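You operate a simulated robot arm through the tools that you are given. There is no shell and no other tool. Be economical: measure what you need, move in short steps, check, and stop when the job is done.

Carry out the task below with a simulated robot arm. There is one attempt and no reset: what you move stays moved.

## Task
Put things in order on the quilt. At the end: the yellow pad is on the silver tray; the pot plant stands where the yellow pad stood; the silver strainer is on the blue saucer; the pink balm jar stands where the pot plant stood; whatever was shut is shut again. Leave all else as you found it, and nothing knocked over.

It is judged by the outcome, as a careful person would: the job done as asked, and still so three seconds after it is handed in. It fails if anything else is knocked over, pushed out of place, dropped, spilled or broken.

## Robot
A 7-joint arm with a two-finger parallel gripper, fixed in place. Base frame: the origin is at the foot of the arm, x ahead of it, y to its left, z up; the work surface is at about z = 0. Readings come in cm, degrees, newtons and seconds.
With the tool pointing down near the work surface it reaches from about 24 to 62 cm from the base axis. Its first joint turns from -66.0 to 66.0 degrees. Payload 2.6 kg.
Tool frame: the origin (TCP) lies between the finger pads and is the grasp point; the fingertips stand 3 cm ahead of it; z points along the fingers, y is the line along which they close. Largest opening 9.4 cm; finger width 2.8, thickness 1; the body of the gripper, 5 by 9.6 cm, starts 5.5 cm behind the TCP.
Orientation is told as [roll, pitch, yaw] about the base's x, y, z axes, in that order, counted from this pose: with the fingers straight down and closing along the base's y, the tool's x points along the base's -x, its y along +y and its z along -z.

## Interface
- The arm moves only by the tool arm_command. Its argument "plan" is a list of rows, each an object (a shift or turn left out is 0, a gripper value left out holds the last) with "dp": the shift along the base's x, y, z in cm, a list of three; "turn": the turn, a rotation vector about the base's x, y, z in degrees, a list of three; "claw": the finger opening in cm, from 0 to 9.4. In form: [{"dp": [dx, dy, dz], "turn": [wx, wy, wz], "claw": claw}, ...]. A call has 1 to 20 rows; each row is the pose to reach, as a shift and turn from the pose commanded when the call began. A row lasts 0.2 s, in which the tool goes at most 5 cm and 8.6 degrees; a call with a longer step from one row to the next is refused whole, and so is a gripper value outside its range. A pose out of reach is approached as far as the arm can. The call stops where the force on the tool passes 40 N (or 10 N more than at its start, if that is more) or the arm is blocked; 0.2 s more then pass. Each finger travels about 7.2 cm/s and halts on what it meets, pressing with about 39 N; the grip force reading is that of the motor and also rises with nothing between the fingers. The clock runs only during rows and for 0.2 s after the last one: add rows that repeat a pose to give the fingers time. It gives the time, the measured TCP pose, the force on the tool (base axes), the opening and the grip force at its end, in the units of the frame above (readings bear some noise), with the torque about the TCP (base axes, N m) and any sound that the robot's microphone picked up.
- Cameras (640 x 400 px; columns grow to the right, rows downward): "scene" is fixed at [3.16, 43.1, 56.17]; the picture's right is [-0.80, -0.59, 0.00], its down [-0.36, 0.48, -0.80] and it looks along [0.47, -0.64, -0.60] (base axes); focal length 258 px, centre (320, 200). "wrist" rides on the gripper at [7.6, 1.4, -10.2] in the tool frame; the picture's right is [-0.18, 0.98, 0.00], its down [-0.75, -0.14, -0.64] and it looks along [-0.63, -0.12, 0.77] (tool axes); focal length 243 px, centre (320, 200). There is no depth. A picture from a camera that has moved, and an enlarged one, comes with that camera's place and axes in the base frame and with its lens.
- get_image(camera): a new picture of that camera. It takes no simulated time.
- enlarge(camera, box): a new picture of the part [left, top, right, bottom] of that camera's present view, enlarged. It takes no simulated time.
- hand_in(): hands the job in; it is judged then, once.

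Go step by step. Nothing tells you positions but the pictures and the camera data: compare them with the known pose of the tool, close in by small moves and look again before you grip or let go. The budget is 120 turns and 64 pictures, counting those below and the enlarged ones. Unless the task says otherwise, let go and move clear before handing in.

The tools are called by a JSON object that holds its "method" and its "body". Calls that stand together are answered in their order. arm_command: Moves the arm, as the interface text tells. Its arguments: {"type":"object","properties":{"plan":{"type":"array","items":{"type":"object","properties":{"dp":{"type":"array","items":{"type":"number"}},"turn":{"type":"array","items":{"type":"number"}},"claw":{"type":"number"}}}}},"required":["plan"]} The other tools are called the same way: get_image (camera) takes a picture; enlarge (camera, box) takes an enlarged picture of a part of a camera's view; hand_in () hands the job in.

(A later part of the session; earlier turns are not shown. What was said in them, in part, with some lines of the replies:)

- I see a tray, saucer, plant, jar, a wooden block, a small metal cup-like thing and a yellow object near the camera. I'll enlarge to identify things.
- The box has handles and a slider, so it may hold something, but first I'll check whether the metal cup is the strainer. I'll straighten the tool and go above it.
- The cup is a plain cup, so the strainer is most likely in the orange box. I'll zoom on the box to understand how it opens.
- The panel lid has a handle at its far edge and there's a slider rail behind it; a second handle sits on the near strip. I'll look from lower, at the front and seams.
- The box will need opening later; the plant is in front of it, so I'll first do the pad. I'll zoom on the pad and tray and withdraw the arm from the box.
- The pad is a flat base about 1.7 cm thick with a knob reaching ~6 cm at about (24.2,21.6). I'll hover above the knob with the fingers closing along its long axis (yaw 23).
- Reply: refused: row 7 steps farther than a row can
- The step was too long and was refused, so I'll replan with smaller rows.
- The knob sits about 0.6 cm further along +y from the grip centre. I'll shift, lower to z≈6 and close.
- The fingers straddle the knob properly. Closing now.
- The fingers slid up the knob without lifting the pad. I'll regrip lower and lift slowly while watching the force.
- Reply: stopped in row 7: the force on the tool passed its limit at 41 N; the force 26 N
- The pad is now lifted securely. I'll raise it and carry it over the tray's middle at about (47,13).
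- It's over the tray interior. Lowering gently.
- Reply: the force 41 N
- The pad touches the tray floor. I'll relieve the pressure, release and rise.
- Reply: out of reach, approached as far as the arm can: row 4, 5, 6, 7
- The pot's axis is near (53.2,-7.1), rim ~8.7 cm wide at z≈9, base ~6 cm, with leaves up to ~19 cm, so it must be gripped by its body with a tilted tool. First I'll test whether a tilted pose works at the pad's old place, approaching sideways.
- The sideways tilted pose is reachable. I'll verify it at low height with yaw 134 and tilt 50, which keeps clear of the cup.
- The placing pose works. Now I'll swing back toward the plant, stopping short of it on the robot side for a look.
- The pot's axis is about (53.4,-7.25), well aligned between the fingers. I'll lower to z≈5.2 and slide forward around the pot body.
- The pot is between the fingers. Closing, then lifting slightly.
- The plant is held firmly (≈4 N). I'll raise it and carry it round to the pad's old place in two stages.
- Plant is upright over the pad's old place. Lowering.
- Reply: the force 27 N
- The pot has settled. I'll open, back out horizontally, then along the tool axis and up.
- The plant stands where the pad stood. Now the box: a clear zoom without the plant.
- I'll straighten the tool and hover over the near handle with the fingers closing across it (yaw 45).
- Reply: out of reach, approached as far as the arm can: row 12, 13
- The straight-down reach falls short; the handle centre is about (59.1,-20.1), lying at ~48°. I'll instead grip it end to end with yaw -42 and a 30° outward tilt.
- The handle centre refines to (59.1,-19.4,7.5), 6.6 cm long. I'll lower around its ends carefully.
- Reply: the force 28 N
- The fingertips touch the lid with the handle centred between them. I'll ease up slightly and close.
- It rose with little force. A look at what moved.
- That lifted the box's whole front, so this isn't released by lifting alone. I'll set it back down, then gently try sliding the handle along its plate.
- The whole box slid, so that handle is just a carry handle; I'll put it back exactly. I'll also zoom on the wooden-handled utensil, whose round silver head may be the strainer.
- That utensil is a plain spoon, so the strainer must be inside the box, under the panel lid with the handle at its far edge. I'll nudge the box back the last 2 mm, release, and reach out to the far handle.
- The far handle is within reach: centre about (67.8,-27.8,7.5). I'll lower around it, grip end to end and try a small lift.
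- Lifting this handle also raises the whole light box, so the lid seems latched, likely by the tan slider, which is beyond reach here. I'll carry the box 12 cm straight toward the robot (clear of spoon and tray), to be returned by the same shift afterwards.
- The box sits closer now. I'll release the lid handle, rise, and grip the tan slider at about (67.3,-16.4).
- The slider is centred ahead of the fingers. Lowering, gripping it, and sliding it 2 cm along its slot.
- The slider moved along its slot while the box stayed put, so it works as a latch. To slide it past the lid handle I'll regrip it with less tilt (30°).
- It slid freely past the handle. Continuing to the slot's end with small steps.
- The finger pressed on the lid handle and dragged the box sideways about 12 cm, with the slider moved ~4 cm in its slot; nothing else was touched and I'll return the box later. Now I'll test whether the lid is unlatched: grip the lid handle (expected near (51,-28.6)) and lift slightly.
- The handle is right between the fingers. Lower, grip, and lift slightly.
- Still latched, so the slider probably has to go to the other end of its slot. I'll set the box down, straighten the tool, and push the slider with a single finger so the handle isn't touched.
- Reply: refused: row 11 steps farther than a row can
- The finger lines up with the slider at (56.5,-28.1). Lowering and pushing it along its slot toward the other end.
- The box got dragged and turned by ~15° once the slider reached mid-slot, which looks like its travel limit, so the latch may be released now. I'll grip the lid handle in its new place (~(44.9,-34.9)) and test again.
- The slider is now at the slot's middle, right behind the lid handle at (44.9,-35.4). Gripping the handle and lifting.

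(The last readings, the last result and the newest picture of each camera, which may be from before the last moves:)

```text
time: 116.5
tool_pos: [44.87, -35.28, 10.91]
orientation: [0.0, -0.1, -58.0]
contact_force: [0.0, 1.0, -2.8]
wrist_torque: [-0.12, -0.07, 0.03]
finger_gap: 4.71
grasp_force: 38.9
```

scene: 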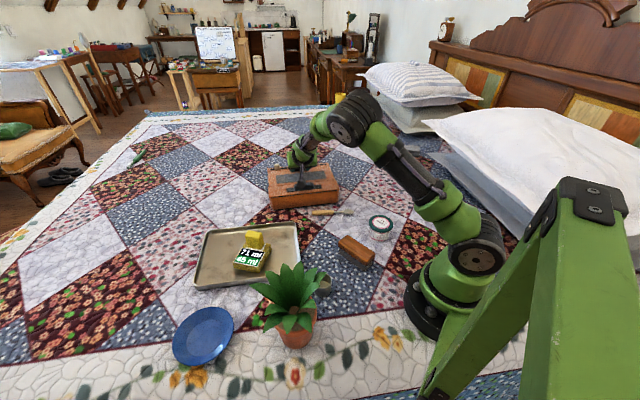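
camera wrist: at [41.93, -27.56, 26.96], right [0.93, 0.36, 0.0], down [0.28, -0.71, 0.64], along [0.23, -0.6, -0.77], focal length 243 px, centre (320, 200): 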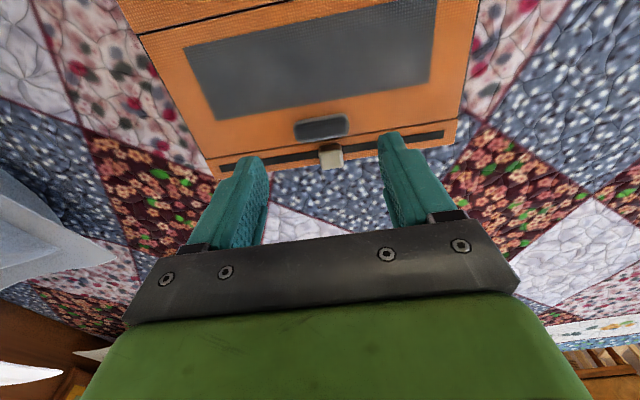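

{"method": "enlarge", "body": {"camera": "scene", "box": [285, 140, 385, 215]}}

```text
5.33 times, centred on (335, 178) of scene
camera zoom: at [3.16, 43.1, 56.17], right [-0.8, -0.59, 0.0], down [-0.36, 0.48, -0.8], along [0.47, -0.64, -0.6], focal length 1376 px, centre (240, 320)
```

zoom: 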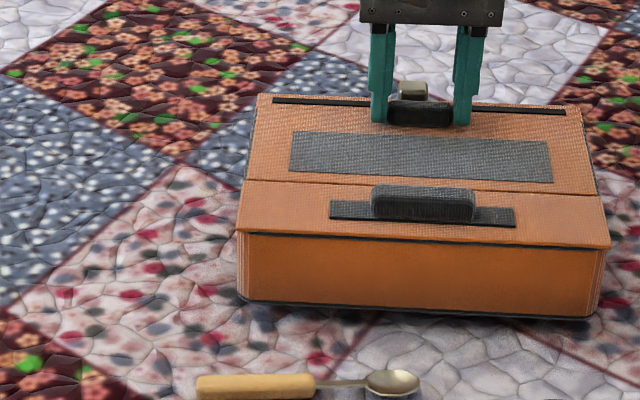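

The whole box tilts again, so that lid stays shut; perhaps the top opens from the near handle once the slider is moved. I'll set it down and test a lift on the near handle at about (38.5,-25.1), judging by force.

{"method": "arm_command", "body": {"plan": [{"dp": [0, 0, -0.6], "claw": 2}, {"dp": [0, 0, -1.1], "claw": 2}, {"dp": [0, 0, -1.3], "claw": 2}, {"dp": [0, 0, -1.3], "claw": 5}, {"dp": [0, 0, -1.3], "claw": 7}, {"dp": [0, 0, -1.3], "claw": 7}, {"dp": [0, 0, 2], "claw": 9}, {"dp": [0, 0, 4.5], "claw": 9.4}, {"dp": [-2, 3.4, 4.5], "claw": 9.4}, {"dp": [-4.2, 6.8, 4.5], "claw": 9.4}, {"dp": [-6.4, 10.2, 4.5], "claw": 9.4}, {"dp": [-6.4, 10.2, 2], "claw": 9.4}, {"dp": [-6.4, 10.2, -0.6], "claw": 9.4}, {"dp": [-6.4, 10.2, -1.2], "claw": 9.4}, {"dp": [-6.4, 10.2, -1.2], "claw": 7}, {"dp": [-6.4, 10.2, -1.2], "claw": 5}, {"dp": [-6.4, 10.2, -1.2], "claw": 4}, {"dp": [-6.4, 10.2, -1.2], "claw": 4}]}}

{"method": "arm_command", "body": {"plan": [{"dp": [0, 0, 0.3], "claw": 4}, {"dp": [0, 0, 0.6], "claw": 4}, {"dp": [0, 0, 1], "claw": 4}, {"dp": [0, 0, 1], "claw": 4}]}}

```text
time: 120.3
tool_pos: [38.48, -25.06, 9.48]
orientation: [0.0, -0.1, -57.9]
contact_force: [1.0, 0.3, 0.2]
wrist_torque: [0.09, -0.39, 0.22]
finger_gap: 6.76
grasp_force: 38.6
```

```text
time: 121.3
tool_pos: [38.44, -25.29, 10.64]
orientation: [0.0, -0.1, -57.8]
contact_force: [0.8, -0.1, -2.5]
wrist_torque: [0.17, 0.11, 0.03]
finger_gap: 6.76
grasp_force: 39.1
```

Both handles only lift the whole box, so the lid likely slides. I'll set the box down, grip the lid handle again and pull it toward the near side and then lengthwise, then look.

{"method": "arm_command", "body": {"plan": [{"dp": [0, 0, -0.6], "claw": 4}, {"dp": [0, 0, -1.1], "claw": 4}, {"dp": [0, 0, -1.1], "claw": 7}, {"dp": [0, 0, -1.1], "claw": 9.4}, {"dp": [0, 0, -1.1], "claw": 9.4}, {"dp": [0, 0, 2], "claw": 9}, {"dp": [0, 0, 4.5], "claw": 8}, {"dp": [2, -3.4, 4.5], "claw": 7}, {"dp": [4.2, -6.8, 4.5], "claw": 7}, {"dp": [6.4, -10.2, 4.5], "claw": 7}, {"dp": [6.4, -10.2, 2], "claw": 7}, {"dp": [6.4, -10.2, -0.6], "claw": 7}, {"dp": [6.4, -10.2, -1.1], "claw": 7}, {"dp": [6.4, -10.2, -1.1], "claw": 4}, {"dp": [6.4, -10.2, -1.1], "claw": 2}, {"dp": [6.4, -10.2, -1.1], "claw": 2}]}}

{"method": "arm_command", "body": {"plan": [{"dp": [-0.4, 0.62, 0], "claw": 2}, {"dp": [-0.8, 1.25, 0], "claw": 2}, {"dp": [-1.2, 1.87, 0], "claw": 2}, {"dp": [-1.6, 2.5, 0], "claw": 2}, {"dp": [-1.6, 2.5, 0], "claw": 2}]}}

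{"method": "arm_command", "body": {"plan": [{"dp": [0.6, 0.4, 0], "claw": 2}, {"dp": [1.25, 0.8, 0], "claw": 2}, {"dp": [1.9, 1.2, 0], "claw": 2}, {"dp": [2.5, 1.6, 0], "claw": 2}, {"dp": [2.5, 1.6, 0], "claw": 2}]}}

{"method": "enlarge", "body": {"camera": "scene", "box": [285, 140, 385, 215]}}

```text
time: 124.7
tool_pos: [44.89, -35.3, 9.43]
orientation: [0.0, -0.1, -58.0]
contact_force: [-0.4, -0.3, 0.1]
wrist_torque: [-0.22, -0.05, 0.01]
finger_gap: 4.73
grasp_force: 38.7
```

```text
time: 125.9
tool_pos: [43.19, -32.85, 9.48]
orientation: [0.0, -0.1, -57.9]
contact_force: [0.2, 0.1, -0.6]
wrist_torque: [-0.19, -0.05, 0.01]
finger_gap: 4.72
grasp_force: 39.1
```

```text
time: 127.1
tool_pos: [45.83, -31.24, 9.39]
orientation: [0.0, -0.1, -57.9]
contact_force: [-1.9, 0.3, 0.8]
wrist_torque: [0.07, 0.21, 0.11]
finger_gap: 4.71
grasp_force: 39.6
```

```text
5.33 times, centred on (335, 178) of scene
camera zoom: at [3.16, 43.1, 56.16], right [-0.8, -0.59, 0.0], down [-0.36, 0.48, -0.8], along [0.47, -0.64, -0.6], focal length 1376 px, centre (240, 320)
```

zoom: 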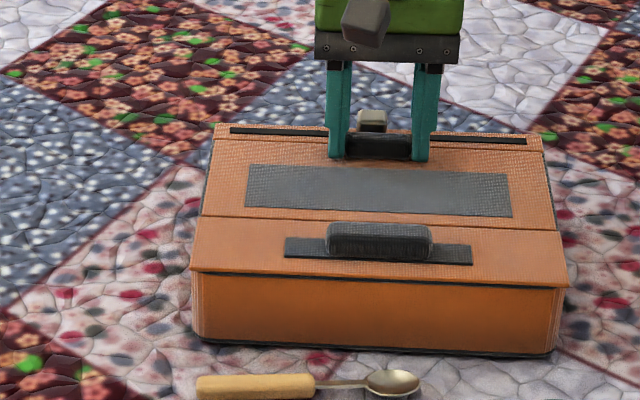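

The lid doesn't slide either. The slider perhaps just resists fast motion, so it may not have reached its true end; I'll first move the box back from the spoon and then set up to push the slider very slowly the rest of the way.

{"method": "arm_command", "body": {"plan": [{"dp": [0.4, -0.6, 0], "claw": 2}, {"dp": [0.8, -1.25, 0], "claw": 2}, {"dp": [1.2, -1.9, 0], "claw": 2}, {"dp": [1.6, -2.5, 0], "claw": 2}, {"dp": [1.6, -2.5, 0], "claw": 5}, {"dp": [1.6, -2.5, 0], "claw": 7}, {"dp": [1.6, -2.5, 0], "claw": 7}, {"dp": [1.6, -2.5, 4], "claw": 8}, {"dp": [1.6, -2.5, 7], "claw": 9}]}}

{"method": "arm_command", "body": {"plan": [{"dp": [0.2, 0.3, 0], "turn": [0, 0, 8.2], "claw": 9}, {"dp": [0.4, 0.6, 0], "turn": [0, 0, 16.4], "claw": 9}, {"dp": [0.6, 0.9, 0], "turn": [0, 0, 24.6], "claw": 9}, {"dp": [0.8, 1.2, 0], "turn": [0, 0, 32.8], "claw": 9}, {"dp": [1, 1.5, 0], "turn": [0, 0, 41], "claw": 9}, {"dp": [1.2, 1.8, 0], "turn": [0, 0, 49.2], "claw": 9}, {"dp": [1.4, 2.1, 0], "turn": [0, 0, 57.4], "claw": 9}, {"dp": [1.6, 2.4, 0], "turn": [0, 0, 65.6], "claw": 9}, {"dp": [1.8, 2.7, 0], "turn": [0, 0, 73.8], "claw": 9}, {"dp": [2, 3, 0], "turn": [0, 0, 82], "claw": 9}, {"dp": [2, 3.1, 0], "turn": [0, 0, 90], "claw": 9}, {"dp": [2, 3.1, -3], "turn": [0, 0, 90], "claw": 9}, {"dp": [2, 3.1, -6], "turn": [0, 0, 90], "claw": 9}, {"dp": [2, 3.1, -6.7], "turn": [0, 0, 90], "claw": 9}, {"dp": [2, 3.1, -6.7], "turn": [0, 0, 90], "claw": 9}]}}

```text
time: 129.1
tool_pos: [47.45, -33.73, 16.82]
orientation: [0.0, -0.1, -57.8]
contact_force: [0.8, 0.3, -0.6]
wrist_torque: [-0.01, -0.01, -0.02]
finger_gap: 8.99
grasp_force: 0.0
```

```text
time: 132.3
tool_pos: [49.33, -30.6, 9.81]
orientation: [0.1, -0.1, 32.0]
contact_force: [0.6, 0.0, -0.5]
wrist_torque: [-0.01, -0.02, -0.02]
finger_gap: 9.01
grasp_force: 0.0
```

Pushing slowly along the slot.

{"method": "arm_command", "body": {"plan": [{"dp": [-0.3, -0.18, 0]}, {"dp": [-0.6, -0.37, 0]}, {"dp": [-0.85, -0.53, 0]}, {"dp": [-1.02, -0.64, 0]}, {"dp": [-1.19, -0.74, 0]}, {"dp": [-1.36, -0.85, 0]}, {"dp": [-1.53, -0.95, 0]}, {"dp": [-1.7, -1.06, 0]}, {"dp": [-1.87, -1.17, 0]}, {"dp": [-2.04, -1.27, 0]}, {"dp": [-2.2, -1.38, 0]}, {"dp": [-2.37, -1.48, 0]}, {"dp": [-2.54, -1.59, 0]}, {"dp": [-2.71, -1.7, 0]}, {"dp": [-2.88, -1.8, 0]}, {"dp": [-3.05, -1.9, 0]}, {"dp": [-3.22, -2.01, 0]}, {"dp": [-3.39, -2.12, 0]}, {"dp": [-3.56, -2.22, 0]}, {"dp": [-3.73, -2.33, 0]}]}}

{"method": "arm_command", "body": {"plan": [{"dp": [-0.17, -0.11, 0]}, {"dp": [-0.34, -0.21, 0]}, {"dp": [-0.51, -0.32, 0]}, {"dp": [-0.68, -0.42, 0]}, {"dp": [-0.85, -0.53, 0]}, {"dp": [-1.02, -0.64, 0]}, {"dp": [-1.19, -0.74, 0]}, {"dp": [-1.36, -0.85, 0]}, {"dp": [-1.53, -0.95, 0]}, {"dp": [-1.7, -1.06, 0]}, {"dp": [-1.87, -1.17, 0]}, {"dp": [-2.04, -1.27, 0]}, {"dp": [-2.2, -1.38, 0]}, {"dp": [-2.37, -1.48, 0]}, {"dp": [-2.54, -1.59, 0]}, {"dp": [-2.71, -1.7, 0]}, {"dp": [-2.88, -1.8, 0]}, {"dp": [-3.05, -1.9, 0]}, {"dp": [-3.22, -2.01, 0]}, {"dp": [-3.39, -2.12, 0]}]}}

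```text
time: 136.5
tool_pos: [45.7, -33.07, 9.93]
orientation: [0.0, 0.0, 32.1]
contact_force: [0.3, -0.4, -0.1]
wrist_torque: [0.0, 0.02, 0.0]
finger_gap: 8.98
grasp_force: 0.0
```

```text
time: 140.7
tool_pos: [42.25, -35.13, 9.9]
orientation: [0.0, 0.1, 32.2]
contact_force: [-0.7, 0.5, 0.7]
wrist_torque: [0.0, 0.0, 0.0]
finger_gap: 9.02
grasp_force: 0.1
```

Now check by touch whether the box stayed: regrip the lid handle at its expected place (47.4,-33.7).

{"method": "arm_command", "body": {"plan": [{"dp": [0.3, 0.2, 3.5], "claw": 9}, {"dp": [0.3, 0.2, 7], "claw": 8}, {"dp": [0.8, 0.3, 7], "turn": [0, 0, -8.2], "claw": 7}, {"dp": [1.3, 0.4, 7], "turn": [0, 0, -16.4], "claw": 7}, {"dp": [1.8, 0.5, 7], "turn": [0, 0, -24.6], "claw": 7}, {"dp": [2.3, 0.6, 7], "turn": [0, 0, -32.8], "claw": 7}, {"dp": [2.8, 0.7, 7], "turn": [0, 0, -41], "claw": 7}, {"dp": [3.3, 0.8, 7], "turn": [0, 0, -49.2], "claw": 7}, {"dp": [3.8, 1, 7], "turn": [0, 0, -57.4], "claw": 7}, {"dp": [4.3, 1.2, 7], "turn": [0, 0, -65.6], "claw": 7}, {"dp": [4.8, 1.3, 7], "turn": [0, 0, -73.8], "claw": 7}, {"dp": [5.15, 1.4, 7], "turn": [0, 0, -82], "claw": 7}, {"dp": [5.15, 1.4, 7], "turn": [0, 0, -90], "claw": 7}, {"dp": [5.15, 1.4, 3.5], "turn": [0, 0, -90], "claw": 7}, {"dp": [5.15, 1.4, 0.5], "turn": [0, 0, -90], "claw": 7}, {"dp": [5.15, 1.4, -0.4], "turn": [0, 0, -90], "claw": 7}, {"dp": [5.15, 1.4, -0.4], "turn": [0, 0, -90], "claw": 4}, {"dp": [5.15, 1.4, -0.4], "turn": [0, 0, -90], "claw": 2}, {"dp": [5.15, 1.4, -0.4], "turn": [0, 0, -90], "claw": 2}, {"dp": [5.15, 1.4, -0.4], "turn": [0, 0, -90], "claw": 2}]}}

{"method": "arm_command", "body": {"plan": [{"dp": [0, 0, 0.4], "claw": 2}, {"dp": [0, 0, 0.8], "claw": 2}, {"dp": [0, 0, 1.2], "claw": 2}, {"dp": [0, 0, 1.2], "claw": 2}]}}

```text
time: 144.9
tool_pos: [47.48, -33.66, 9.59]
orientation: [-0.1, -0.1, -57.9]
contact_force: [-1.0, -1.8, 1.2]
wrist_torque: [-0.26, -0.04, 0.05]
finger_gap: 4.71
grasp_force: 38.7
```

```text
time: 145.9
tool_pos: [47.45, -33.67, 10.67]
orientation: [0.0, 0.0, -57.9]
contact_force: [0.6, 0.6, -2.3]
wrist_torque: [-0.13, -0.08, 0.01]
finger_gap: 4.72
grasp_force: 38.8
```

The box stayed put and the slider moved on. The lift force is a bit lower this time; lifting a little more to compare.

{"method": "arm_command", "body": {"plan": [{"dp": [-0.05, 0.1, 0.4], "claw": 2}, {"dp": [-0.1, 0.2, 0.8], "claw": 2}, {"dp": [-0.2, 0.3, 1.2], "claw": 2}, {"dp": [-0.2, 0.3, 1.2], "claw": 2}, {"dp": [-0.2, 0.3, 1.2], "claw": 2}]}}

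{"method": "arm_command", "body": {"plan": [{"dp": [0, 0, 0], "claw": 2}, {"dp": [0, 0, 0], "claw": 2}]}}

```text
time: 147.1
tool_pos: [47.22, -33.47, 11.78]
orientation: [-0.1, 0.0, -58.0]
contact_force: [-0.7, 0.4, -2.5]
wrist_torque: [-0.1, -0.04, 0.0]
finger_gap: 4.74
grasp_force: 38.8
```

```text
time: 147.7
tool_pos: [47.25, -33.54, 11.87]
orientation: [0.1, 0.0, -57.8]
contact_force: [-0.9, 0.1, -2.6]
wrist_torque: [-0.12, -0.04, -0.01]
finger_gap: 4.74
grasp_force: 38.7
```

Still the whole box. I'll set it down and push the slider the last stretch to its very end.

{"method": "arm_command", "body": {"plan": [{"dp": [0.1, -0.15, -1], "claw": 2}, {"dp": [0.2, -0.3, -2], "claw": 2}, {"dp": [0.2, -0.3, -2.3], "claw": 2}, {"dp": [0.2, -0.3, -2.3], "claw": 5}, {"dp": [0.2, -0.3, -2.3], "claw": 7}, {"dp": [0.2, -0.3, -2.3], "claw": 7}, {"dp": [0.2, -0.3, 1], "claw": 8}, {"dp": [0.2, -0.3, 5], "claw": 9}]}}

{"method": "arm_command", "body": {"plan": [{"dp": [-0.5, -0.1, 0], "turn": [0, 0, 8.2], "claw": 9}, {"dp": [-1, -0.2, 0], "turn": [0, 0, 16.4], "claw": 9}, {"dp": [-1.5, -0.3, 0], "turn": [0, 0, 24.6], "claw": 9}, {"dp": [-2, -0.4, 0], "turn": [0, 0, 32.8], "claw": 9}, {"dp": [-2.5, -0.5, 0], "turn": [0, 0, 41], "claw": 9}, {"dp": [-3, -0.6, 0], "turn": [0, 0, 49.2], "claw": 9}, {"dp": [-3.5, -0.7, 0], "turn": [0, 0, 57.4], "claw": 9}, {"dp": [-3.8, -0.8, 0], "turn": [0, 0, 65.6], "claw": 9}, {"dp": [-4.2, -0.9, 0], "turn": [0, 0, 73.8], "claw": 9}, {"dp": [-4.4, -1, 0], "turn": [0, 0, 82], "claw": 9}, {"dp": [-4.6, -1, 0], "turn": [0, 0, 90], "claw": 9}, {"dp": [-4.6, -1, -4], "turn": [0, 0, 90], "claw": 9}, {"dp": [-4.6, -1, -7], "turn": [0, 0, 90], "claw": 9}, {"dp": [-4.6, -1, -7], "turn": [0, 0, 90], "claw": 9}]}}

{"method": "arm_command", "body": {"plan": [{"dp": [-0.3, -0.18, 0]}, {"dp": [-0.6, -0.37, 0]}, {"dp": [-0.77, -0.48, 0]}, {"dp": [-0.94, -0.59, 0]}, {"dp": [-1.11, -0.69, 0]}, {"dp": [-1.28, -0.8, 0]}, {"dp": [-1.45, -0.91, 0]}, {"dp": [-1.62, -1.01, 0]}, {"dp": [-1.79, -1.12, 0]}, {"dp": [-1.79, -1.12, 0]}]}}

```text
time: 149.5
tool_pos: [47.67, -33.74, 16.51]
orientation: [0.1, -0.1, -57.8]
contact_force: [0.0, -0.7, 0.3]
wrist_torque: [-0.02, -0.01, 0.02]
finger_gap: 8.99
grasp_force: 0.0
```

```text
time: 152.5
tool_pos: [42.77, -34.66, 9.7]
orientation: [0.1, -0.2, 32.2]
contact_force: [-0.3, 0.0, 0.2]
wrist_torque: [-0.03, 0.0, -0.02]
finger_gap: 8.98
grasp_force: 0.0
```

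```text
time: 154.7
tool_pos: [41.14, -35.76, 9.88]
orientation: [0.1, -0.1, 32.1]
contact_force: [1.7, 1.7, 0.2]
wrist_torque: [0.04, -0.02, 0.07]
finger_gap: 8.99
grasp_force: 0.1
```

Now there's resistance (~2.3 N): the slider is at its end. Testing the lid handle again.

{"method": "arm_command", "body": {"plan": [{"dp": [0.3, 0.2, 3.5], "claw": 9}, {"dp": [0.3, 0.2, 7], "claw": 8}, {"dp": [0.9, 0.4, 7], "turn": [0, 0, -8.2], "claw": 7}, {"dp": [1.5, 0.6, 7], "turn": [0, 0, -16.4], "claw": 7}, {"dp": [2.1, 0.8, 7], "turn": [0, 0, -24.6], "claw": 7}, {"dp": [2.7, 1, 7], "turn": [0, 0, -32.8], "claw": 7}, {"dp": [3.3, 1.2, 7], "turn": [0, 0, -41], "claw": 7}, {"dp": [3.9, 1.4, 7], "turn": [0, 0, -49.2], "claw": 7}, {"dp": [4.5, 1.6, 7], "turn": [0, 0, -57.4], "claw": 7}, {"dp": [5, 1.7, 7], "turn": [0, 0, -65.6], "claw": 7}, {"dp": [5.5, 1.8, 7], "turn": [0, 0, -73.8], "claw": 7}, {"dp": [6, 1.9, 7], "turn": [0, 0, -82], "claw": 7}, {"dp": [6.1, 1.9, 7], "turn": [0, 0, -90], "claw": 7}, {"dp": [6.1, 1.9, 3.5], "turn": [0, 0, -90], "claw": 7}, {"dp": [6.1, 1.9, 0.5], "turn": [0, 0, -90], "claw": 7}, {"dp": [6.1, 1.9, -0.3], "turn": [0, 0, -90], "claw": 7}, {"dp": [6.1, 1.9, -0.3], "turn": [0, 0, -90], "claw": 4}, {"dp": [6.1, 1.9, -0.3], "turn": [0, 0, -90], "claw": 2}, {"dp": [6.1, 1.9, -0.3], "turn": [0, 0, -90], "claw": 2}, {"dp": [6.1, 1.9, -0.3], "turn": [0, 0, -90], "claw": 2}]}}

{"method": "arm_command", "body": {"plan": [{"dp": [0, 0, 0.4], "claw": 2}, {"dp": [0, 0, 0.8], "claw": 2}, {"dp": [0, 0, 1.2], "claw": 2}, {"dp": [0, 0, 1.2], "claw": 2}, {"dp": [0, 0, 1.2], "claw": 2}]}}

```text
time: 158.9
tool_pos: [47.11, -33.85, 9.54]
orientation: [-0.1, 0.1, -57.9]
contact_force: [-0.2, 1.2, 0.8]
wrist_torque: [-0.2, -0.03, -0.02]
finger_gap: 4.73
grasp_force: 39.3
```

```text
time: 160.1
tool_pos: [47.09, -33.8, 10.71]
orientation: [0.0, 0.1, -57.9]
contact_force: [0.4, 0.2, -2.1]
wrist_torque: [-0.16, 0.03, -0.08]
finger_gap: 4.71
grasp_force: 39.4
```

Lifting further along the arc a hinged lid would follow, then one look.

{"method": "arm_command", "body": {"plan": [{"dp": [-0.1, 0.15, 0.7], "claw": 2}, {"dp": [-0.2, 0.35, 1.4], "claw": 2}, {"dp": [-0.4, 0.6, 2.1], "claw": 2}, {"dp": [-0.6, 0.95, 2.8], "claw": 2}, {"dp": [-0.8, 1.3, 3.5], "claw": 2}, {"dp": [-0.8, 1.3, 3.5], "claw": 2}]}}

{"method": "get_image", "body": {"camera": "scene"}}

```text
time: 161.5
tool_pos: [46.37, -32.53, 14.09]
orientation: [0.0, -0.1, -57.9]
contact_force: [0.1, -0.4, -2.9]
wrist_torque: [-0.13, -0.09, -0.03]
finger_gap: 4.69
grasp_force: 38.9
```

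```text
1 pictures are left
```

scene: 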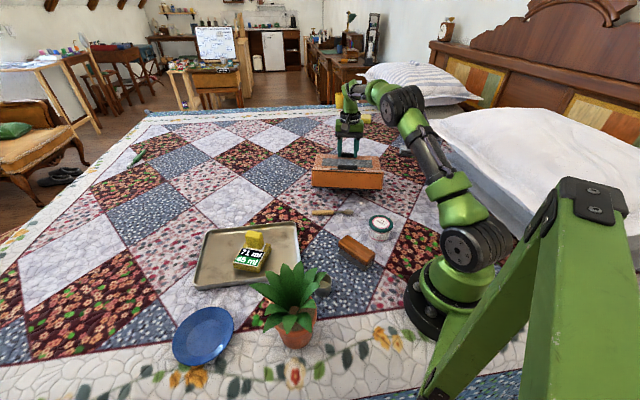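

The whole box hangs from that handle, so that part is rigid. I'll set it down and do one last test on the near handle with the slider at this end.

{"method": "arm_command", "body": {"plan": [{"dp": [0.2, -0.3, -1], "claw": 2}, {"dp": [0.4, -0.7, -2], "claw": 2}, {"dp": [0.6, -1, -3], "claw": 2}, {"dp": [0.75, -1.3, -4], "claw": 2}, {"dp": [0.75, -1.3, -4.5], "claw": 2}, {"dp": [0.75, -1.3, -4.5], "claw": 5}, {"dp": [0.75, -1.3, -4.5], "claw": 7}, {"dp": [0.75, -1.3, -4.5], "claw": 7}, {"dp": [0.75, -1.3, -1], "claw": 8}, {"dp": [0.75, -1.3, 1.5], "claw": 9.4}, {"dp": [-1.4, 2.1, 1.5], "claw": 9.4}, {"dp": [-3.5, 5.5, 1.5], "claw": 9.4}, {"dp": [-5.65, 8.95, 1.5], "claw": 9.4}, {"dp": [-5.65, 8.95, -2], "claw": 9.4}, {"dp": [-5.65, 8.95, -4.5], "claw": 9.4}, {"dp": [-5.65, 8.95, -4.5], "claw": 6}, {"dp": [-5.65, 8.95, -4.5], "claw": 4}, {"dp": [-5.65, 8.95, -4.5], "claw": 4}, {"dp": [-5.65, 8.95, -4.5], "claw": 4}]}}

{"method": "arm_command", "body": {"plan": [{"dp": [0, 0, 0.4], "claw": 4}, {"dp": [0, 0, 0.8], "claw": 4}, {"dp": [0, 0, 1.2], "claw": 4}, {"dp": [0, 0, 1.2], "claw": 4}, {"dp": [0, 0, 1.2], "claw": 4}]}}

```text
time: 165.5
tool_pos: [40.79, -23.84, 9.9]
orientation: [0.0, 0.0, -57.8]
contact_force: [-0.1, 0.5, 0.5]
wrist_torque: [0.17, 0.11, 0.03]
finger_gap: 6.75
grasp_force: 39.1
```

```text
time: 166.7
tool_pos: [40.65, -23.68, 10.89]
orientation: [0.0, 0.0, -57.9]
contact_force: [-0.1, -0.8, -3.4]
wrist_torque: [0.2, 0.06, 0.0]
finger_gap: 6.75
grasp_force: 39.8
```

That also carries the whole box, so the box is a rigid item with just a loose slider; the silver cup-like vessel must be what is meant by the strainer. I'll restore the slider first: set the box down and push the slider slowly back the full way.

{"method": "arm_command", "body": {"plan": [{"dp": [0, 0, -0.6], "claw": 4}, {"dp": [0, 0, -1.2], "claw": 4}, {"dp": [0, 0, -1.35], "claw": 4}, {"dp": [0, 0, -1.35], "claw": 7}, {"dp": [0, 0, -1.35], "claw": 9.4}, {"dp": [0, 0, -1.35], "claw": 9.4}, {"dp": [0, 0, 2], "claw": 9.4}, {"dp": [0, 0, 6], "claw": 9}]}}

{"method": "arm_command", "body": {"plan": [{"dp": [-0.4, -1.4, 0], "turn": [0, 0, 8.2]}, {"dp": [-0.8, -2.8, 0], "turn": [0, 0, 16.4]}, {"dp": [-1.2, -4.2, 0], "turn": [0, 0, 24.6]}, {"dp": [-1.6, -5.6, 0], "turn": [0, 0, 32.8]}, {"dp": [-2, -7, 0], "turn": [0, 0, 41]}, {"dp": [-2.4, -8.4, 0], "turn": [0, 0, 49.2]}, {"dp": [-2.8, -9.8, 0], "turn": [0, 0, 57.4]}, {"dp": [-3.2, -11.2, 0], "turn": [0, 0, 65.6]}, {"dp": [-3.6, -12.6, 0], "turn": [0, 0, 73.8]}, {"dp": [-4, -14, 0], "turn": [0, 0, 82]}, {"dp": [-4.3, -15, 0], "turn": [0, 0, 90]}, {"dp": [-4.3, -15, 0], "turn": [0, 0, 90]}, {"dp": [-4.3, -15, -3], "turn": [0, 0, 90]}, {"dp": [-4.3, -15, -6], "turn": [0, 0, 90]}, {"dp": [-4.3, -15, -6], "turn": [0, 0, 90]}]}}

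```text
time: 168.5
tool_pos: [40.75, -23.68, 17.06]
orientation: [0.0, 0.1, -57.9]
contact_force: [-0.4, 0.7, -0.5]
wrist_torque: [-0.01, -0.01, -0.01]
finger_gap: 9.01
grasp_force: 0.1
```

```text
time: 171.7
tool_pos: [36.26, -38.53, 10.62]
orientation: [-0.1, 0.0, 32.1]
contact_force: [-0.3, 0.3, 0.7]
wrist_torque: [-0.02, 0.0, -0.02]
finger_gap: 8.97
grasp_force: 0.1
```

{"method": "arm_command", "body": {"plan": [{"dp": [0, 0, -0.7]}, {"dp": [0.34, 0.21, -0.7]}, {"dp": [0.68, 0.42, -0.7]}, {"dp": [1.02, 0.64, -0.7]}, {"dp": [1.36, 0.85, -0.7]}, {"dp": [1.7, 1.06, -0.7]}, {"dp": [2.04, 1.27, -0.7]}, {"dp": [2.37, 1.48, -0.7]}, {"dp": [2.71, 1.7, -0.7]}, {"dp": [3.05, 1.91, -0.7]}, {"dp": [3.39, 2.12, -0.7]}, {"dp": [3.73, 2.33, -0.7]}, {"dp": [4.07, 2.54, -0.7]}, {"dp": [4.41, 2.76, -0.7]}, {"dp": [4.75, 2.97, -0.7]}, {"dp": [5.09, 3.18, -0.7]}, {"dp": [5.43, 3.39, -0.7]}, {"dp": [5.77, 3.6, -0.7]}, {"dp": [6.1, 3.82, -0.7]}, {"dp": [6.44, 4.03, -0.7]}]}}

{"method": "arm_command", "body": {"plan": [{"dp": [0.34, 0.21, 0]}, {"dp": [0.68, 0.42, 0]}, {"dp": [1.02, 0.64, 0]}, {"dp": [1.36, 0.85, 0]}, {"dp": [1.7, 1.06, 0]}, {"dp": [2.04, 1.27, 0]}, {"dp": [2.37, 1.48, 0]}, {"dp": [2.71, 1.7, 0]}, {"dp": [3.05, 1.91, 0]}, {"dp": [3.39, 2.12, 0]}, {"dp": [3.73, 2.33, 0]}, {"dp": [4.07, 2.54, 0]}, {"dp": [4.41, 2.76, 0]}, {"dp": [4.75, 2.97, 0]}, {"dp": [5.09, 3.18, 0]}, {"dp": [5.43, 3.39, 0]}, {"dp": [5.77, 3.6, 0]}, {"dp": [6.1, 3.82, 0]}, {"dp": [6.44, 4.03, 0]}]}}

{"method": "arm_command", "body": {"plan": [{"dp": [0.25, 0.16, 0]}, {"dp": [0.5, 0.32, 0]}, {"dp": [0.76, 0.48, 0]}, {"dp": [1.02, 0.64, 0]}, {"dp": [1.27, 0.8, 0]}]}}

```text
time: 175.9
tool_pos: [42.79, -34.7, 10.28]
orientation: [0.0, -0.2, 32.1]
contact_force: [-0.5, 0.0, -1.0]
wrist_torque: [-0.03, 0.01, 0.03]
finger_gap: 8.98
grasp_force: 0.0
```

```text
time: 179.9
tool_pos: [49.26, -30.61, 10.2]
orientation: [0.0, -0.1, 32.2]
contact_force: [-1.0, -0.2, 0.6]
wrist_torque: [0.0, 0.01, -0.01]
finger_gap: 8.98
grasp_force: 0.0
```

```text
time: 181.1
tool_pos: [50.65, -29.86, 10.16]
orientation: [0.1, 0.0, 32.2]
contact_force: [-0.4, -1.1, -0.1]
wrist_torque: [-0.03, 0.0, 0.0]
finger_gap: 8.98
grasp_force: 0.1
```

Nearly there; 0.7 cm more to the slider's original position.

{"method": "arm_command", "body": {"plan": [{"dp": [0.2, 0.13, 0]}, {"dp": [0.4, 0.25, 0]}, {"dp": [0.55, 0.35, 0]}, {"dp": [0.55, 0.35, 0]}]}}

{"method": "arm_command", "body": {"plan": [{"dp": [-0.4, -0.2, 3.5]}, {"dp": [-0.4, -0.2, 7], "claw": 9.4}, {"dp": [-1.4, 0.4, 7], "turn": [0, 0, -8.2]}, {"dp": [-2.4, 1, 7], "turn": [0, 0, -16.4]}, {"dp": [-3.4, 1.6, 7], "turn": [0, 0, -24.6]}, {"dp": [-4.4, 2.2, 7], "turn": [0, 0, -32.8]}, {"dp": [-5.4, 2.8, 7], "turn": [0, 0, -41]}, {"dp": [-6.4, 3.4, 7], "turn": [0, 0, -49.2]}, {"dp": [-7.4, 4, 7], "turn": [0, 0, -57.4]}, {"dp": [-8.4, 4.6, 7], "turn": [0, 0, -65.6]}, {"dp": [-9.4, 5.2, 7], "turn": [0, 0, -73.8]}, {"dp": [-10.4, 5.7, 7], "turn": [0, 0, -82]}, {"dp": [-10.55, 5.75, 7], "turn": [0, 0, -90]}, {"dp": [-10.55, 5.75, 4], "turn": [0, 0, -90]}, {"dp": [-10.55, 5.75, 1], "turn": [0, 0, -90]}, {"dp": [-10.55, 5.75, -0.6], "turn": [0, 0, -90]}, {"dp": [-10.55, 5.75, -0.6], "turn": [0, 0, -90], "claw": 7}, {"dp": [-10.55, 5.75, -0.6], "turn": [0, 0, -90], "claw": 4}, {"dp": [-10.55, 5.75, -0.6], "turn": [0, 0, -90], "claw": 4}, {"dp": [-10.55, 5.75, -0.6], "turn": [0, 0, -90], "claw": 4}]}}

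```text
time: 182.1
tool_pos: [51.08, -29.47, 10.25]
orientation: [-0.1, 0.0, 32.2]
contact_force: [0.3, -0.5, 0.1]
wrist_torque: [-0.01, -0.01, -0.02]
finger_gap: 9.0
grasp_force: 0.0
```

```text
time: 185.4
tool_pos: [40.73, -23.84, 11.02]
orientation: [0.8, -0.4, -58.1]
contact_force: [-2.9, -0.2, 3.5]
wrist_torque: [0.11, -0.1, 0.07]
finger_gap: 9.27
grasp_force: 0.1
stopped in row 16: the force on the tool passed its limit at 64 N (the readings are from after the stop); the commanded pose is now the measured one
```

A finger met the handle's top, so the box shifted a little during the push. I'll retract to the starting pose and spend the last picture on one zoom covering box, jar, cup and saucer region.

{"method": "arm_command", "body": {"plan": [{"dp": [0, 0, 4], "claw": 9.4}, {"dp": [0, 0, 9]}, {"dp": [0, 2, 13]}, {"dp": [0, 5, 16], "turn": [0, 0, 8]}, {"dp": [0, 9, 18], "turn": [0, 0, 16]}, {"dp": [0, 13, 20], "turn": [0, 0, 24]}, {"dp": [0, 17, 22], "turn": [0, 0, 32]}, {"dp": [0, 21, 24], "turn": [0, 0, 40]}, {"dp": [-1, 25, 25], "turn": [0, 0, 48]}, {"dp": [-2, 29, 25], "turn": [0, 0, 56]}, {"dp": [-3, 33, 25], "turn": [0, 0, 58]}, {"dp": [-4, 37, 25], "turn": [0, 0, 58]}, {"dp": [-5, 41, 25], "turn": [0, 0, 58]}, {"dp": [-5, 41, 25], "turn": [0, 0, 58]}]}}

{"method": "enlarge", "body": {"camera": "scene", "box": [185, 145, 415, 305]}}

```text
time: 188.4
tool_pos: [35.33, 17.12, 35.75]
orientation: [0.5, -0.2, 0.0]
contact_force: [0.1, -0.1, -0.3]
wrist_torque: [-0.02, 0.0, 0.0]
finger_gap: 9.4
grasp_force: 0.0
```

```text
2.50 times, centred on (300, 225) of scene
camera zoom: at [3.16, 43.1, 56.17], right [-0.8, -0.59, 0.0], down [-0.36, 0.48, -0.8], along [0.47, -0.64, -0.6], focal length 645 px, centre (370, 138)
```

zoom: 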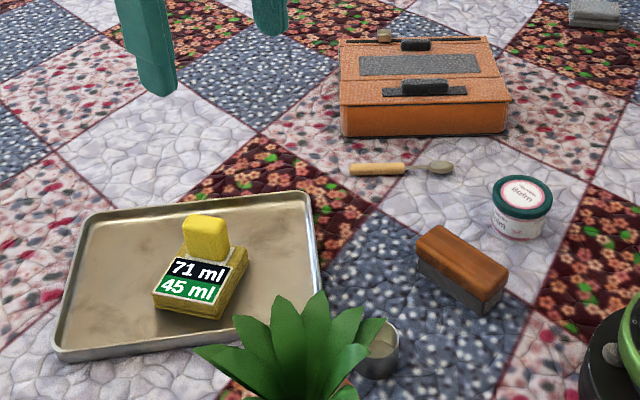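

The picture shows the slider about 3.5 cm short of its original place, the box turned to ~39° with near handle at (42.1,-22.9) and lid handle at (49.8,-32.3). I'll go back and push the slider slowly the rest of the way.

{"method": "arm_command", "body": {"plan": [{"dp": [1, -4, -1], "turn": [0, 0, 4], "claw": 9}, {"dp": [2, -8, -2], "turn": [0, 0, 8], "claw": 9}, {"dp": [3, -12, -3], "turn": [0, 0, 12], "claw": 9}, {"dp": [4, -16, -4], "turn": [0, 0, 16], "claw": 9}, {"dp": [5, -20, -6], "turn": [0, 0, 20], "claw": 9}, {"dp": [6.5, -24, -8], "turn": [0, 0, 24], "claw": 9}, {"dp": [8, -28, -10], "turn": [0, 0, 28], "claw": 9}, {"dp": [9.5, -32, -12], "turn": [0, 0, 32], "claw": 9}, {"dp": [11, -36, -14], "turn": [0, 0, 36], "claw": 9}, {"dp": [12.5, -40, -16], "turn": [0, 0, 39], "claw": 9}, {"dp": [13.8, -44, -18], "turn": [0, 0, 39], "claw": 9}, {"dp": [14.7, -46.9, -19], "turn": [0, 0, 39], "claw": 9}, {"dp": [14.7, -46.9, -22.5], "turn": [0, 0, 39], "claw": 9}, {"dp": [14.7, -46.9, -25], "turn": [0, 0, 39], "claw": 9}, {"dp": [14.7, -46.9, -25.9], "turn": [0, 0, 39], "claw": 9}, {"dp": [14.7, -46.9, -25.9], "turn": [0, 0, 39], "claw": 9}]}}

{"method": "arm_command", "body": {"plan": [{"dp": [0.16, 0.13, 0]}, {"dp": [0.31, 0.25, 0]}, {"dp": [0.47, 0.38, 0]}, {"dp": [0.62, 0.5, 0]}, {"dp": [0.78, 0.63, 0]}, {"dp": [0.93, 0.75, 0]}, {"dp": [1.09, 0.88, 0]}, {"dp": [1.24, 1.01, 0]}, {"dp": [1.4, 1.13, 0]}, {"dp": [1.55, 1.26, 0]}, {"dp": [1.71, 1.38, 0]}, {"dp": [1.86, 1.51, 0]}, {"dp": [2.02, 1.64, 0]}, {"dp": [2.18, 1.76, 0]}, {"dp": [2.33, 1.89, 0]}, {"dp": [2.49, 2.01, 0]}, {"dp": [2.64, 2.14, 0]}, {"dp": [2.8, 2.26, 0]}, {"dp": [2.95, 2.39, 0]}, {"dp": [3.1, 2.51, 0]}]}}

```text
time: 191.8
tool_pos: [50.35, -29.83, 9.9]
orientation: [0.6, -0.2, 39.0]
contact_force: [-0.3, -0.4, 0.3]
wrist_torque: [0.05, 0.0, 0.0]
finger_gap: 9.0
grasp_force: 0.0
```

```text
time: 196.0
tool_pos: [53.64, -27.19, 9.97]
orientation: [0.6, -0.2, 39.0]
contact_force: [-1.5, -1.3, 0.2]
wrist_torque: [-0.06, 0.03, -0.07]
finger_gap: 8.97
grasp_force: 0.3
```

Resistance at the end of travel: the slider is back at its limit. Now to grip the near carry handle at about (42.3,-22.7).

{"method": "arm_command", "body": {"plan": [{"dp": [-0.4, -0.3, 3.5]}, {"dp": [-0.4, -0.3, 7], "claw": 9.4}, {"dp": [-1.5, 0.2, 7], "turn": [0, 0, -8.2]}, {"dp": [-2.5, 0.7, 7], "turn": [0, 0, -16.4]}, {"dp": [-3.5, 1.2, 7], "turn": [0, 0, -24.6]}, {"dp": [-4.5, 1.7, 7], "turn": [0, 0, -32.8]}, {"dp": [-5.5, 2.2, 7], "turn": [0, 0, -41]}, {"dp": [-6.5, 2.7, 7], "turn": [0, 0, -49.2]}, {"dp": [-7.5, 3.2, 7], "turn": [0, 0, -57.4]}, {"dp": [-8.5, 3.7, 7], "turn": [0, 0, -65.6]}, {"dp": [-9.5, 4.2, 7], "turn": [0, 0, -73.8]}, {"dp": [-10.5, 4.4, 7], "turn": [0, 0, -82]}, {"dp": [-11.2, 4.5, 7], "turn": [0, 0, -90]}, {"dp": [-11.2, 4.5, 4], "turn": [0, 0, -90]}, {"dp": [-11.2, 4.5, 1.5], "turn": [0, 0, -90]}, {"dp": [-11.2, 4.5, 0.3], "turn": [0, 0, -90]}, {"dp": [-11.2, 4.5, -0.4], "turn": [0, 0, -90]}, {"dp": [-11.2, 4.5, -0.4], "turn": [0, 0, -90], "claw": 7}, {"dp": [-11.2, 4.5, -0.4], "turn": [0, 0, -90], "claw": 4}, {"dp": [-11.2, 4.5, -0.4], "turn": [0, 0, -90], "claw": 4}]}}

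```text
time: 200.2
tool_pos: [42.3, -22.67, 9.63]
orientation: [0.5, -0.2, -51.0]
contact_force: [0.0, -0.1, 0.2]
wrist_torque: [-0.12, 0.15, -0.12]
finger_gap: 6.75
grasp_force: 38.9
```

The carry handle is gripped. I'll lift the box slightly and carry it back to its original pose (handle at ~(59,-19.3), yaw -43).

{"method": "arm_command", "body": {"plan": [{"dp": [0, 0, 0.7], "claw": 4}, {"dp": [0, 0, 1.4], "claw": 4}, {"dp": [1.5, 0.3, 1.6], "turn": [0, 0, 1], "claw": 4}, {"dp": [3.5, 0.7, 1.6], "turn": [0, 0, 2], "claw": 4}, {"dp": [5.5, 1.1, 1.6], "turn": [0, 0, 3], "claw": 4}, {"dp": [7.5, 1.5, 1.6], "turn": [0, 0, 4], "claw": 4}, {"dp": [9.5, 1.9, 1.6], "turn": [0, 0, 5], "claw": 4}, {"dp": [11.5, 2.3, 1.6], "turn": [0, 0, 6], "claw": 4}, {"dp": [13.5, 2.7, 1.6], "turn": [0, 0, 7], "claw": 4}, {"dp": [15, 3.1, 1.6], "turn": [0, 0, 8], "claw": 4}, {"dp": [15, 3.1, 1.6], "turn": [0, 0, 8], "claw": 4}]}}

{"method": "arm_command", "body": {"plan": [{"dp": [0.6, 0.1, 0], "claw": 4}, {"dp": [1.2, 0.2, 0], "claw": 4}, {"dp": [1.67, 0.27, 0], "claw": 4}, {"dp": [1.67, 0.27, 0], "claw": 4}]}}

```text
time: 202.6
tool_pos: [57.17, -19.39, 11.26]
orientation: [0.6, -0.2, -43.1]
contact_force: [-0.1, -0.2, -2.9]
wrist_torque: [0.11, 0.12, -0.01]
finger_gap: 6.77
grasp_force: 39.1
```

```text
time: 203.6
tool_pos: [58.44, -19.29, 11.16]
orientation: [0.6, -0.2, -43.1]
contact_force: [0.0, -0.8, -2.8]
wrist_torque: [0.13, 0.17, -0.03]
finger_gap: 6.76
grasp_force: 39.0
out of reach, approached as far as the arm can: row 3, 4
```

Almost at reach limit; lowering while keeping the target x.

{"method": "arm_command", "body": {"plan": [{"dp": [0.2, 0, -0.5], "claw": 4}, {"dp": [0.4, 0, -1], "claw": 4}, {"dp": [0.5, 0, -1.4], "claw": 4}, {"dp": [0.5, 0, -1.6], "claw": 4}, {"dp": [0.5, 0, -1.6], "claw": 4}]}}

```text
time: 204.8
tool_pos: [58.87, -19.15, 9.8]
orientation: [0.8, -0.4, -43.1]
contact_force: [-0.7, 0.2, 5.4]
wrist_torque: [-0.71, 0.72, -0.41]
finger_gap: 6.77
grasp_force: 39.2
```

The box is back in place. I'll release it, rise, and go over the balm jar at about (22.2,-12.8).

{"method": "arm_command", "body": {"plan": [{"dp": [0, 0, 0], "claw": 7.5}, {"dp": [0, 0, 0], "claw": 9.4}, {"dp": [0, 0, 0], "claw": 9.4}, {"dp": [-0.3, 0.1, 3]}, {"dp": [-1, 0.3, 7]}, {"dp": [-3, 0.6, 10]}, {"dp": [-6.5, 1, 10], "turn": [0, 0, 8]}, {"dp": [-10, 1.6, 10], "turn": [0, 0, 16]}, {"dp": [-13.5, 2.2, 10], "turn": [0, 0, 24]}, {"dp": [-17, 2.9, 10], "turn": [0, 0, 32]}, {"dp": [-20.5, 3.6, 10], "turn": [0, 0, 40]}, {"dp": [-24, 4.3, 9], "turn": [0, 0, 48]}, {"dp": [-27.5, 5, 8], "turn": [0, 0, 56]}, {"dp": [-31, 5.6, 7], "turn": [0, 0, 64]}, {"dp": [-34.5, 6.1, 6], "turn": [0, 0, 72]}, {"dp": [-36.4, 6.4, 5], "turn": [0, 0, 80]}, {"dp": [-36.7, 6.4, 4], "turn": [0, 0, 83]}, {"dp": [-36.7, 6.4, 4], "turn": [0, 0, 83]}]}}

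```text
time: 208.8
tool_pos: [42.77, -25.01, 41.64]
orientation: [-41.4, -12.6, 44.8]
contact_force: [-0.6, 0.0, 0.4]
wrist_torque: [0.0, -0.02, 0.04]
finger_gap: 9.43
grasp_force: 0.1
out of reach, approached as far as the arm can: row 5, 6, 7, 8, 9, 10, 11, 12, 13, 14, 15, 16
stopped in row 18: the arm was blocked; the commanded pose is now the measured one
```

The arm took an odd pose high up, without contact. I'll straighten the tool again while moving to an easier position.

{"method": "arm_command", "body": {"plan": [{"dp": [-1.3, 1, -1], "turn": [3, 5.4, 0.7]}, {"dp": [-2.6, 2, -2], "turn": [6, 10.8, 1.3]}, {"dp": [-4, 3, -3], "turn": [9, 16.1, 2]}, {"dp": [-5.3, 4, -4.5], "turn": [12, 21.5, 2.6]}, {"dp": [-6.6, 5, -6], "turn": [15, 26.9, 3.3]}, {"dp": [-8, 6, -7.5], "turn": [18, 32.3, 4]}, {"dp": [-9, 7, -9], "turn": [20.8, 37.5, 4.6]}, {"dp": [-9, 7, -9], "turn": [20.8, 37.5, 4.6]}]}}

```text
time: 210.6
tool_pos: [33.71, -18.12, 32.86]
orientation: [0.0, 0.1, 44.7]
contact_force: [-0.2, -0.6, 0.1]
wrist_torque: [0.01, 0.03, 0.01]
finger_gap: 9.41
grasp_force: 0.0
```

Straight again. Moving over the jar and down to z≈9 first.

{"method": "arm_command", "body": {"plan": [{"dp": [-2.5, 1.2, -3]}, {"dp": [-5, 2.4, -6]}, {"dp": [-7.5, 3.6, -9]}, {"dp": [-10, 4.6, -12]}, {"dp": [-11.5, 5.3, -15]}, {"dp": [-11.5, 5.3, -19]}, {"dp": [-11.5, 5.3, -22]}, {"dp": [-11.5, 5.3, -22]}]}}

```text
time: 212.4
tool_pos: [22.46, -12.76, 10.73]
orientation: [0.1, 0.0, 44.7]
contact_force: [0.9, -0.6, 0.7]
wrist_torque: [0.02, -0.01, -0.01]
finger_gap: 9.42
grasp_force: 0.0
```

{"method": "arm_command", "body": {"plan": [{"dp": [-0.2, 0, -1]}, {"dp": [-0.2, 0, -1.7]}, {"dp": [-0.2, 0, -2.2]}, {"dp": [-0.2, 0, -2.6]}, {"dp": [-0.2, 0, -3]}]}}

```text
time: 213.6
tool_pos: [22.11, -12.69, 7.86]
orientation: [-0.2, -0.2, 44.7]
contact_force: [-0.3, 0.6, -0.4]
wrist_torque: [0.02, 0.01, 0.0]
finger_gap: 9.44
grasp_force: 0.1
```

{"method": "arm_command", "body": {"plan": [{"dp": [0, 0, -0.5]}, {"dp": [0, 0, -1]}, {"dp": [0, 0, -1.6]}, {"dp": [0, 0, -2.2]}, {"dp": [0, 0, -2.9]}, {"dp": [0, 0, -3.3]}, {"dp": [0, 0, -3.3]}]}}

{"method": "arm_command", "body": {"plan": [{"claw": 8.5}, {"claw": 7.5}, {"claw": 6.5}, {"claw": 5}, {"claw": 4}, {"claw": 4}]}}

```text
time: 215.2
tool_pos: [22.14, -12.63, 4.61]
orientation: [0.0, -0.1, 44.6]
contact_force: [0.3, -0.1, -0.3]
wrist_torque: [0.01, 0.01, -0.05]
finger_gap: 9.4
grasp_force: 0.2
```

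```text
time: 216.6
tool_pos: [22.1, -12.73, 4.62]
orientation: [-0.2, -0.1, 44.8]
contact_force: [1.7, -4.3, 7.2]
wrist_torque: [0.02, 0.07, 0.02]
finger_gap: 7.1
grasp_force: 38.6
```

Jar gripped (7.1 cm). Lifting.

{"method": "arm_command", "body": {"plan": [{"dp": [0, 0, 0.5], "claw": 4}, {"dp": [0, 0, 1.2], "claw": 4}, {"dp": [0, 0, 3], "claw": 4}, {"dp": [0, 0, 5], "claw": 4}, {"dp": [0, 0, 7], "claw": 4}]}}

```text
time: 217.8
tool_pos: [22.03, -12.76, 11.72]
orientation: [0.0, 0.0, 44.6]
contact_force: [0.8, -0.2, -1.2]
wrist_torque: [0.02, -0.02, 0.02]
finger_gap: 7.11
grasp_force: 38.8
```

Held with ~1.2 N weight. Carrying it to the plant's former place (53.3,-7.2).

{"method": "arm_command", "body": {"plan": [{"dp": [2, 0.4, 0], "claw": 4}, {"dp": [5, 0.9, 0], "claw": 4}, {"dp": [8.5, 1.5, 0], "claw": 4}, {"dp": [12, 2.1, 0], "claw": 4}, {"dp": [15.5, 2.7, 0], "claw": 4}, {"dp": [19, 3.3, 0], "claw": 4}, {"dp": [22.5, 3.9, 0], "claw": 4}, {"dp": [26, 4.5, 0], "claw": 4}, {"dp": [29, 5.1, 0], "claw": 4}, {"dp": [31.2, 5.5, 0], "claw": 4}, {"dp": [31.2, 5.5, -2], "claw": 4}, {"dp": [31.2, 5.5, -4.5], "claw": 4}, {"dp": [31.2, 5.5, -6.3], "claw": 4}, {"dp": [31.2, 5.5, -6.8], "claw": 4}, {"dp": [31.2, 5.5, -6.8], "claw": 4}]}}

```text
time: 221.0
tool_pos: [53.23, -7.21, 4.71]
orientation: [0.0, -0.1, 44.7]
contact_force: [0.0, -0.8, -1.7]
wrist_torque: [-0.02, 0.01, -0.02]
finger_gap: 7.07
grasp_force: 38.6
```

{"method": "arm_command", "body": {"plan": [{"dp": [0, 0, -0.15], "claw": 4}, {"dp": [0, 0, -0.3], "claw": 4}, {"dp": [0, 0, -0.3], "claw": 4}]}}

```text
time: 221.8
tool_pos: [53.46, -7.2, 4.53]
orientation: [-0.1, -0.1, 44.7]
contact_force: [-8.6, -0.4, 16.9]
wrist_torque: [0.24, 0.65, 0.06]
finger_gap: 7.1
grasp_force: 38.6
```

The jar rests on the quilt at the plant's old spot. Releasing, rising, and moving toward the silver cup at (24.5,12.4), turning the tool to yaw 90 on the way.

{"method": "arm_command", "body": {"plan": [{"dp": [0, 0, 0.1], "claw": 4}, {"dp": [0, 0, 0.1], "claw": 7.5}, {"dp": [0, 0, 0.1], "claw": 9.4}, {"dp": [0, 0, 0.1], "claw": 9.4}, {"dp": [0, 0, 3], "claw": 9.4}, {"dp": [0, 0, 7], "claw": 9.4}, {"dp": [-1, 0.3, 11], "claw": 9.4}, {"dp": [-4.5, 1.5, 12], "turn": [0, 0, 8], "claw": 9.4}, {"dp": [-8, 3, 12], "turn": [0, 0, 16], "claw": 9.4}, {"dp": [-12, 4.8, 12], "turn": [0, 0, 24], "claw": 9.4}, {"dp": [-16, 6.8, 12], "turn": [0, 0, 32], "claw": 9.4}, {"dp": [-20, 9, 12], "turn": [0, 0, 40], "claw": 9.4}, {"dp": [-24, 11.2, 12], "turn": [0, 0, 45.3], "claw": 9.4}, {"dp": [-27, 13.5, 12], "turn": [0, 0, 45.3], "claw": 9.4}, {"dp": [-28.9, 15.2, 12], "turn": [0, 0, 45.3], "claw": 9.4}, {"dp": [-28.9, 15.2, 12], "turn": [0, 0, 45.3], "claw": 8.5}]}}

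```text
time: 225.2
tool_pos: [24.34, 8.12, 16.52]
orientation: [-0.1, 0.1, 90.2]
contact_force: [0.4, -0.7, 0.1]
wrist_torque: [0.01, -0.01, 0.0]
finger_gap: 8.49
grasp_force: 0.0
```

Tilting 20° away from the plant and descending along the tool axis around the cup.

{"method": "arm_command", "body": {"plan": [{"dp": [0, 0, 0], "turn": [7, 0, 0], "claw": 8.5}, {"dp": [0, 0, -1], "turn": [14, 0, 0], "claw": 8.5}, {"dp": [0, 0.5, -3], "turn": [20, 0, 0], "claw": 8.5}, {"dp": [0, 1.3, -5.5], "turn": [20, 0, 0], "claw": 8.5}, {"dp": [0, 1.9, -7], "turn": [20, 0, 0], "claw": 8.5}, {"dp": [0, 1.9, -7], "turn": [20, 0, 0], "claw": 8.5}]}}

{"method": "arm_command", "body": {"plan": [{"dp": [0, 0.4, -1], "claw": 8.5}, {"dp": [0, 0.8, -2], "claw": 8.5}, {"dp": [0, 1.2, -3.2], "claw": 8.5}, {"dp": [0, 1.6, -4.3], "claw": 8.5}, {"dp": [0, 1.9, -5.2], "claw": 8.5}, {"dp": [0, 1.9, -5.2], "claw": 8.5}]}}

```text
time: 226.6
tool_pos: [24.39, 10.03, 9.29]
orientation: [-0.1, -20.0, 90.1]
contact_force: [0.1, -0.5, 0.1]
wrist_torque: [-0.01, -0.02, -0.01]
finger_gap: 8.51
grasp_force: 0.0
```

```text
time: 228.0
tool_pos: [24.21, 11.71, 4.17]
orientation: [-0.1, -20.0, 90.2]
contact_force: [0.1, 0.1, 0.6]
wrist_torque: [0.03, 0.01, 0.02]
finger_gap: 8.48
grasp_force: 0.2
```

{"method": "arm_command", "body": {"plan": [{"claw": 7}, {"claw": 5.5}, {"claw": 4}, {"claw": 2.5}, {"claw": 2.5}, {"claw": 2.5}]}}

{"method": "arm_command", "body": {"plan": [{"dp": [0, 0, 0.5], "claw": 2.5}, {"dp": [0, 0, 1.2], "claw": 2.5}, {"dp": [0, 0, 2], "claw": 2.5}, {"dp": [0, 0, 2], "claw": 2.5}]}}

```text
time: 229.4
tool_pos: [24.32, 11.68, 4.39]
orientation: [0.0, -20.1, 90.1]
contact_force: [-1.0, 0.0, 0.1]
wrist_torque: [0.03, 0.03, -0.02]
finger_gap: 4.22
grasp_force: 39.1
```

```text
time: 230.4
tool_pos: [24.45, 11.63, 6.25]
orientation: [-0.1, -20.0, 90.1]
contact_force: [0.4, 0.6, 0.1]
wrist_torque: [0.0, 0.0, 0.01]
finger_gap: 4.23
grasp_force: 38.8
```

The cup is held (4.2 cm). Raising it and carrying it round the plant, over the tray edge, to the saucer at (37.5,36.3).

{"method": "arm_command", "body": {"plan": [{"dp": [0, -0.5, 3.5], "claw": 2.5}, {"dp": [1, -0.8, 7], "claw": 2.5}, {"dp": [3, -0.8, 9.5], "claw": 2.5}, {"dp": [6.5, -0.5, 10], "claw": 2.5}, {"dp": [10, 0.5, 10], "claw": 2.5}, {"dp": [13, 3, 10], "claw": 2.5}, {"dp": [15.5, 6, 10], "claw": 2.5}, {"dp": [17, 9.5, 10], "claw": 2.5}, {"dp": [17.5, 13, 10], "claw": 2.5}, {"dp": [17, 16.5, 10], "claw": 2.5}, {"dp": [15.5, 20, 10], "claw": 2.5}, {"dp": [14, 22.5, 9.5], "claw": 2.5}, {"dp": [13.1, 24.1, 8], "claw": 2.5}, {"dp": [13.1, 24.1, 5], "claw": 2.5}, {"dp": [13.1, 24.1, 2], "claw": 2.5}, {"dp": [13.1, 24.1, 0.5], "claw": 2.5}, {"dp": [13.1, 24.1, 0.5], "claw": 2.5}]}}

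```text
time: 234.0
tool_pos: [37.4, 35.82, 6.46]
orientation: [-0.2, -20.1, 90.0]
contact_force: [0.4, 0.3, -0.3]
wrist_torque: [-0.02, 0.02, 0.03]
finger_gap: 4.18
grasp_force: 38.8
```

{"method": "arm_command", "body": {"plan": [{"dp": [0, 0, -0.2], "claw": 2.5}, {"dp": [0, 0, -0.4], "claw": 2.5}, {"dp": [0, 0, -0.6], "claw": 2.5}, {"dp": [0, 0, -0.8], "claw": 2.5}]}}

{"method": "arm_command", "body": {"plan": [{"dp": [0, 0, -0.15], "claw": 2.5}, {"dp": [0, 0, -0.3], "claw": 2.5}, {"dp": [0, 0, -0.3], "claw": 2.5}]}}

```text
time: 235.0
tool_pos: [37.28, 35.91, 5.76]
orientation: [-0.1, -20.0, 90.2]
contact_force: [0.4, -1.0, 0.0]
wrist_torque: [0.0, -0.01, 0.02]
finger_gap: 4.18
grasp_force: 38.7
```

```text
time: 235.8
tool_pos: [37.36, 35.89, 5.59]
orientation: [-0.1, -20.0, 90.2]
contact_force: [0.4, 0.2, -0.9]
wrist_torque: [0.02, 0.01, 0.02]
finger_gap: 4.15
grasp_force: 39.0
```

{"method": "arm_command", "body": {"plan": [{"dp": [0, 0, -0.2], "claw": 2.5}, {"dp": [0, 0, -0.4], "claw": 2.5}, {"dp": [0, 0, -0.4], "claw": 2.5}]}}

```text
time: 236.6
tool_pos: [37.43, 35.92, 5.08]
orientation: [0.0, -19.9, 90.0]
contact_force: [-0.3, 0.7, -1.3]
wrist_torque: [-0.02, -0.02, 0.02]
finger_gap: 4.17
grasp_force: 39.0
```

{"method": "arm_command", "body": {"plan": [{"dp": [0, 0, -0.2], "claw": 2.5}, {"dp": [0, 0, -0.35], "claw": 2.5}, {"dp": [0, 0, -0.35], "claw": 2.5}]}}

```text
time: 237.4
tool_pos: [37.47, 35.89, 4.86]
orientation: [-0.2, -20.1, 90.1]
contact_force: [-1.4, -2.9, 11.4]
wrist_torque: [-0.09, 0.11, 0.06]
finger_gap: 4.15
grasp_force: 38.9
```

The cup touches the saucer. Releasing gently and withdrawing along the tool axis.

{"method": "arm_command", "body": {"plan": [{"dp": [0, 0, 0.1], "claw": 3.8}, {"dp": [0, 0, 0.15], "claw": 4.6}, {"dp": [0, 0, 0.15], "claw": 5.5}, {"dp": [0, 0, 0.15], "claw": 6}, {"dp": [0, 0, 0.15], "claw": 6}, {"dp": [0, -0.4, 1.3], "claw": 6}, {"dp": [0, -1.1, 3.2], "claw": 6}, {"dp": [0, -2, 6], "claw": 6}, {"dp": [0.5, -3, 9.5], "claw": 6}, {"dp": [1.5, -3.5, 13], "claw": 6}, {"dp": [3, -4, 16], "claw": 6}, {"dp": [3, -4, 16], "claw": 6}]}}

```text
time: 240.0
tool_pos: [40.23, 32.02, 20.76]
orientation: [-0.2, -20.0, 90.1]
contact_force: [0.2, -0.5, 0.5]
wrist_torque: [0.03, -0.03, -0.04]
finger_gap: 6.02
grasp_force: 0.0
```

Everything I could do is in place, the arm is clear of all items, and no pictures are left to check further, so I'm handing in.

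{"method": "hand_in", "body": {}}

```text
The job is handed in.
```

I handed the job in, but I never found anything that was clearly a strainer. I put the plain silver cup on the blue saucer in its place, as my best guess.

- **Yellow pad:** it is on the silver tray, and I confirmed this by picture. I took the labelled yellow block with the knob to be the pad, because the other yellow item was far out of reach.
- **Pot plant:** it stands where the pad stood, and I confirmed this by picture.
- **Balm jar:** it is at the plant's old spot. I placed it by touch and position readings after the pictures ran out.
- **Silver cup:** it is on the saucer, also placed by touch.
- **Orange box:** I suspected the strainer was inside, but neither handle opened it, wherever the slider stood. While trying, I dragged and turned the box and slid its tan slider along its slot. A finger also pressed the box's near handle with about 64 N. I pushed the slider back until it met resistance. I set the box back at its original spot, to within a few millimetres by the position readings. Neither was checked by picture.

The arm was also stopped once as blocked while high up, with no contact force showing. I don't think it hit anything, but I couldn't look.
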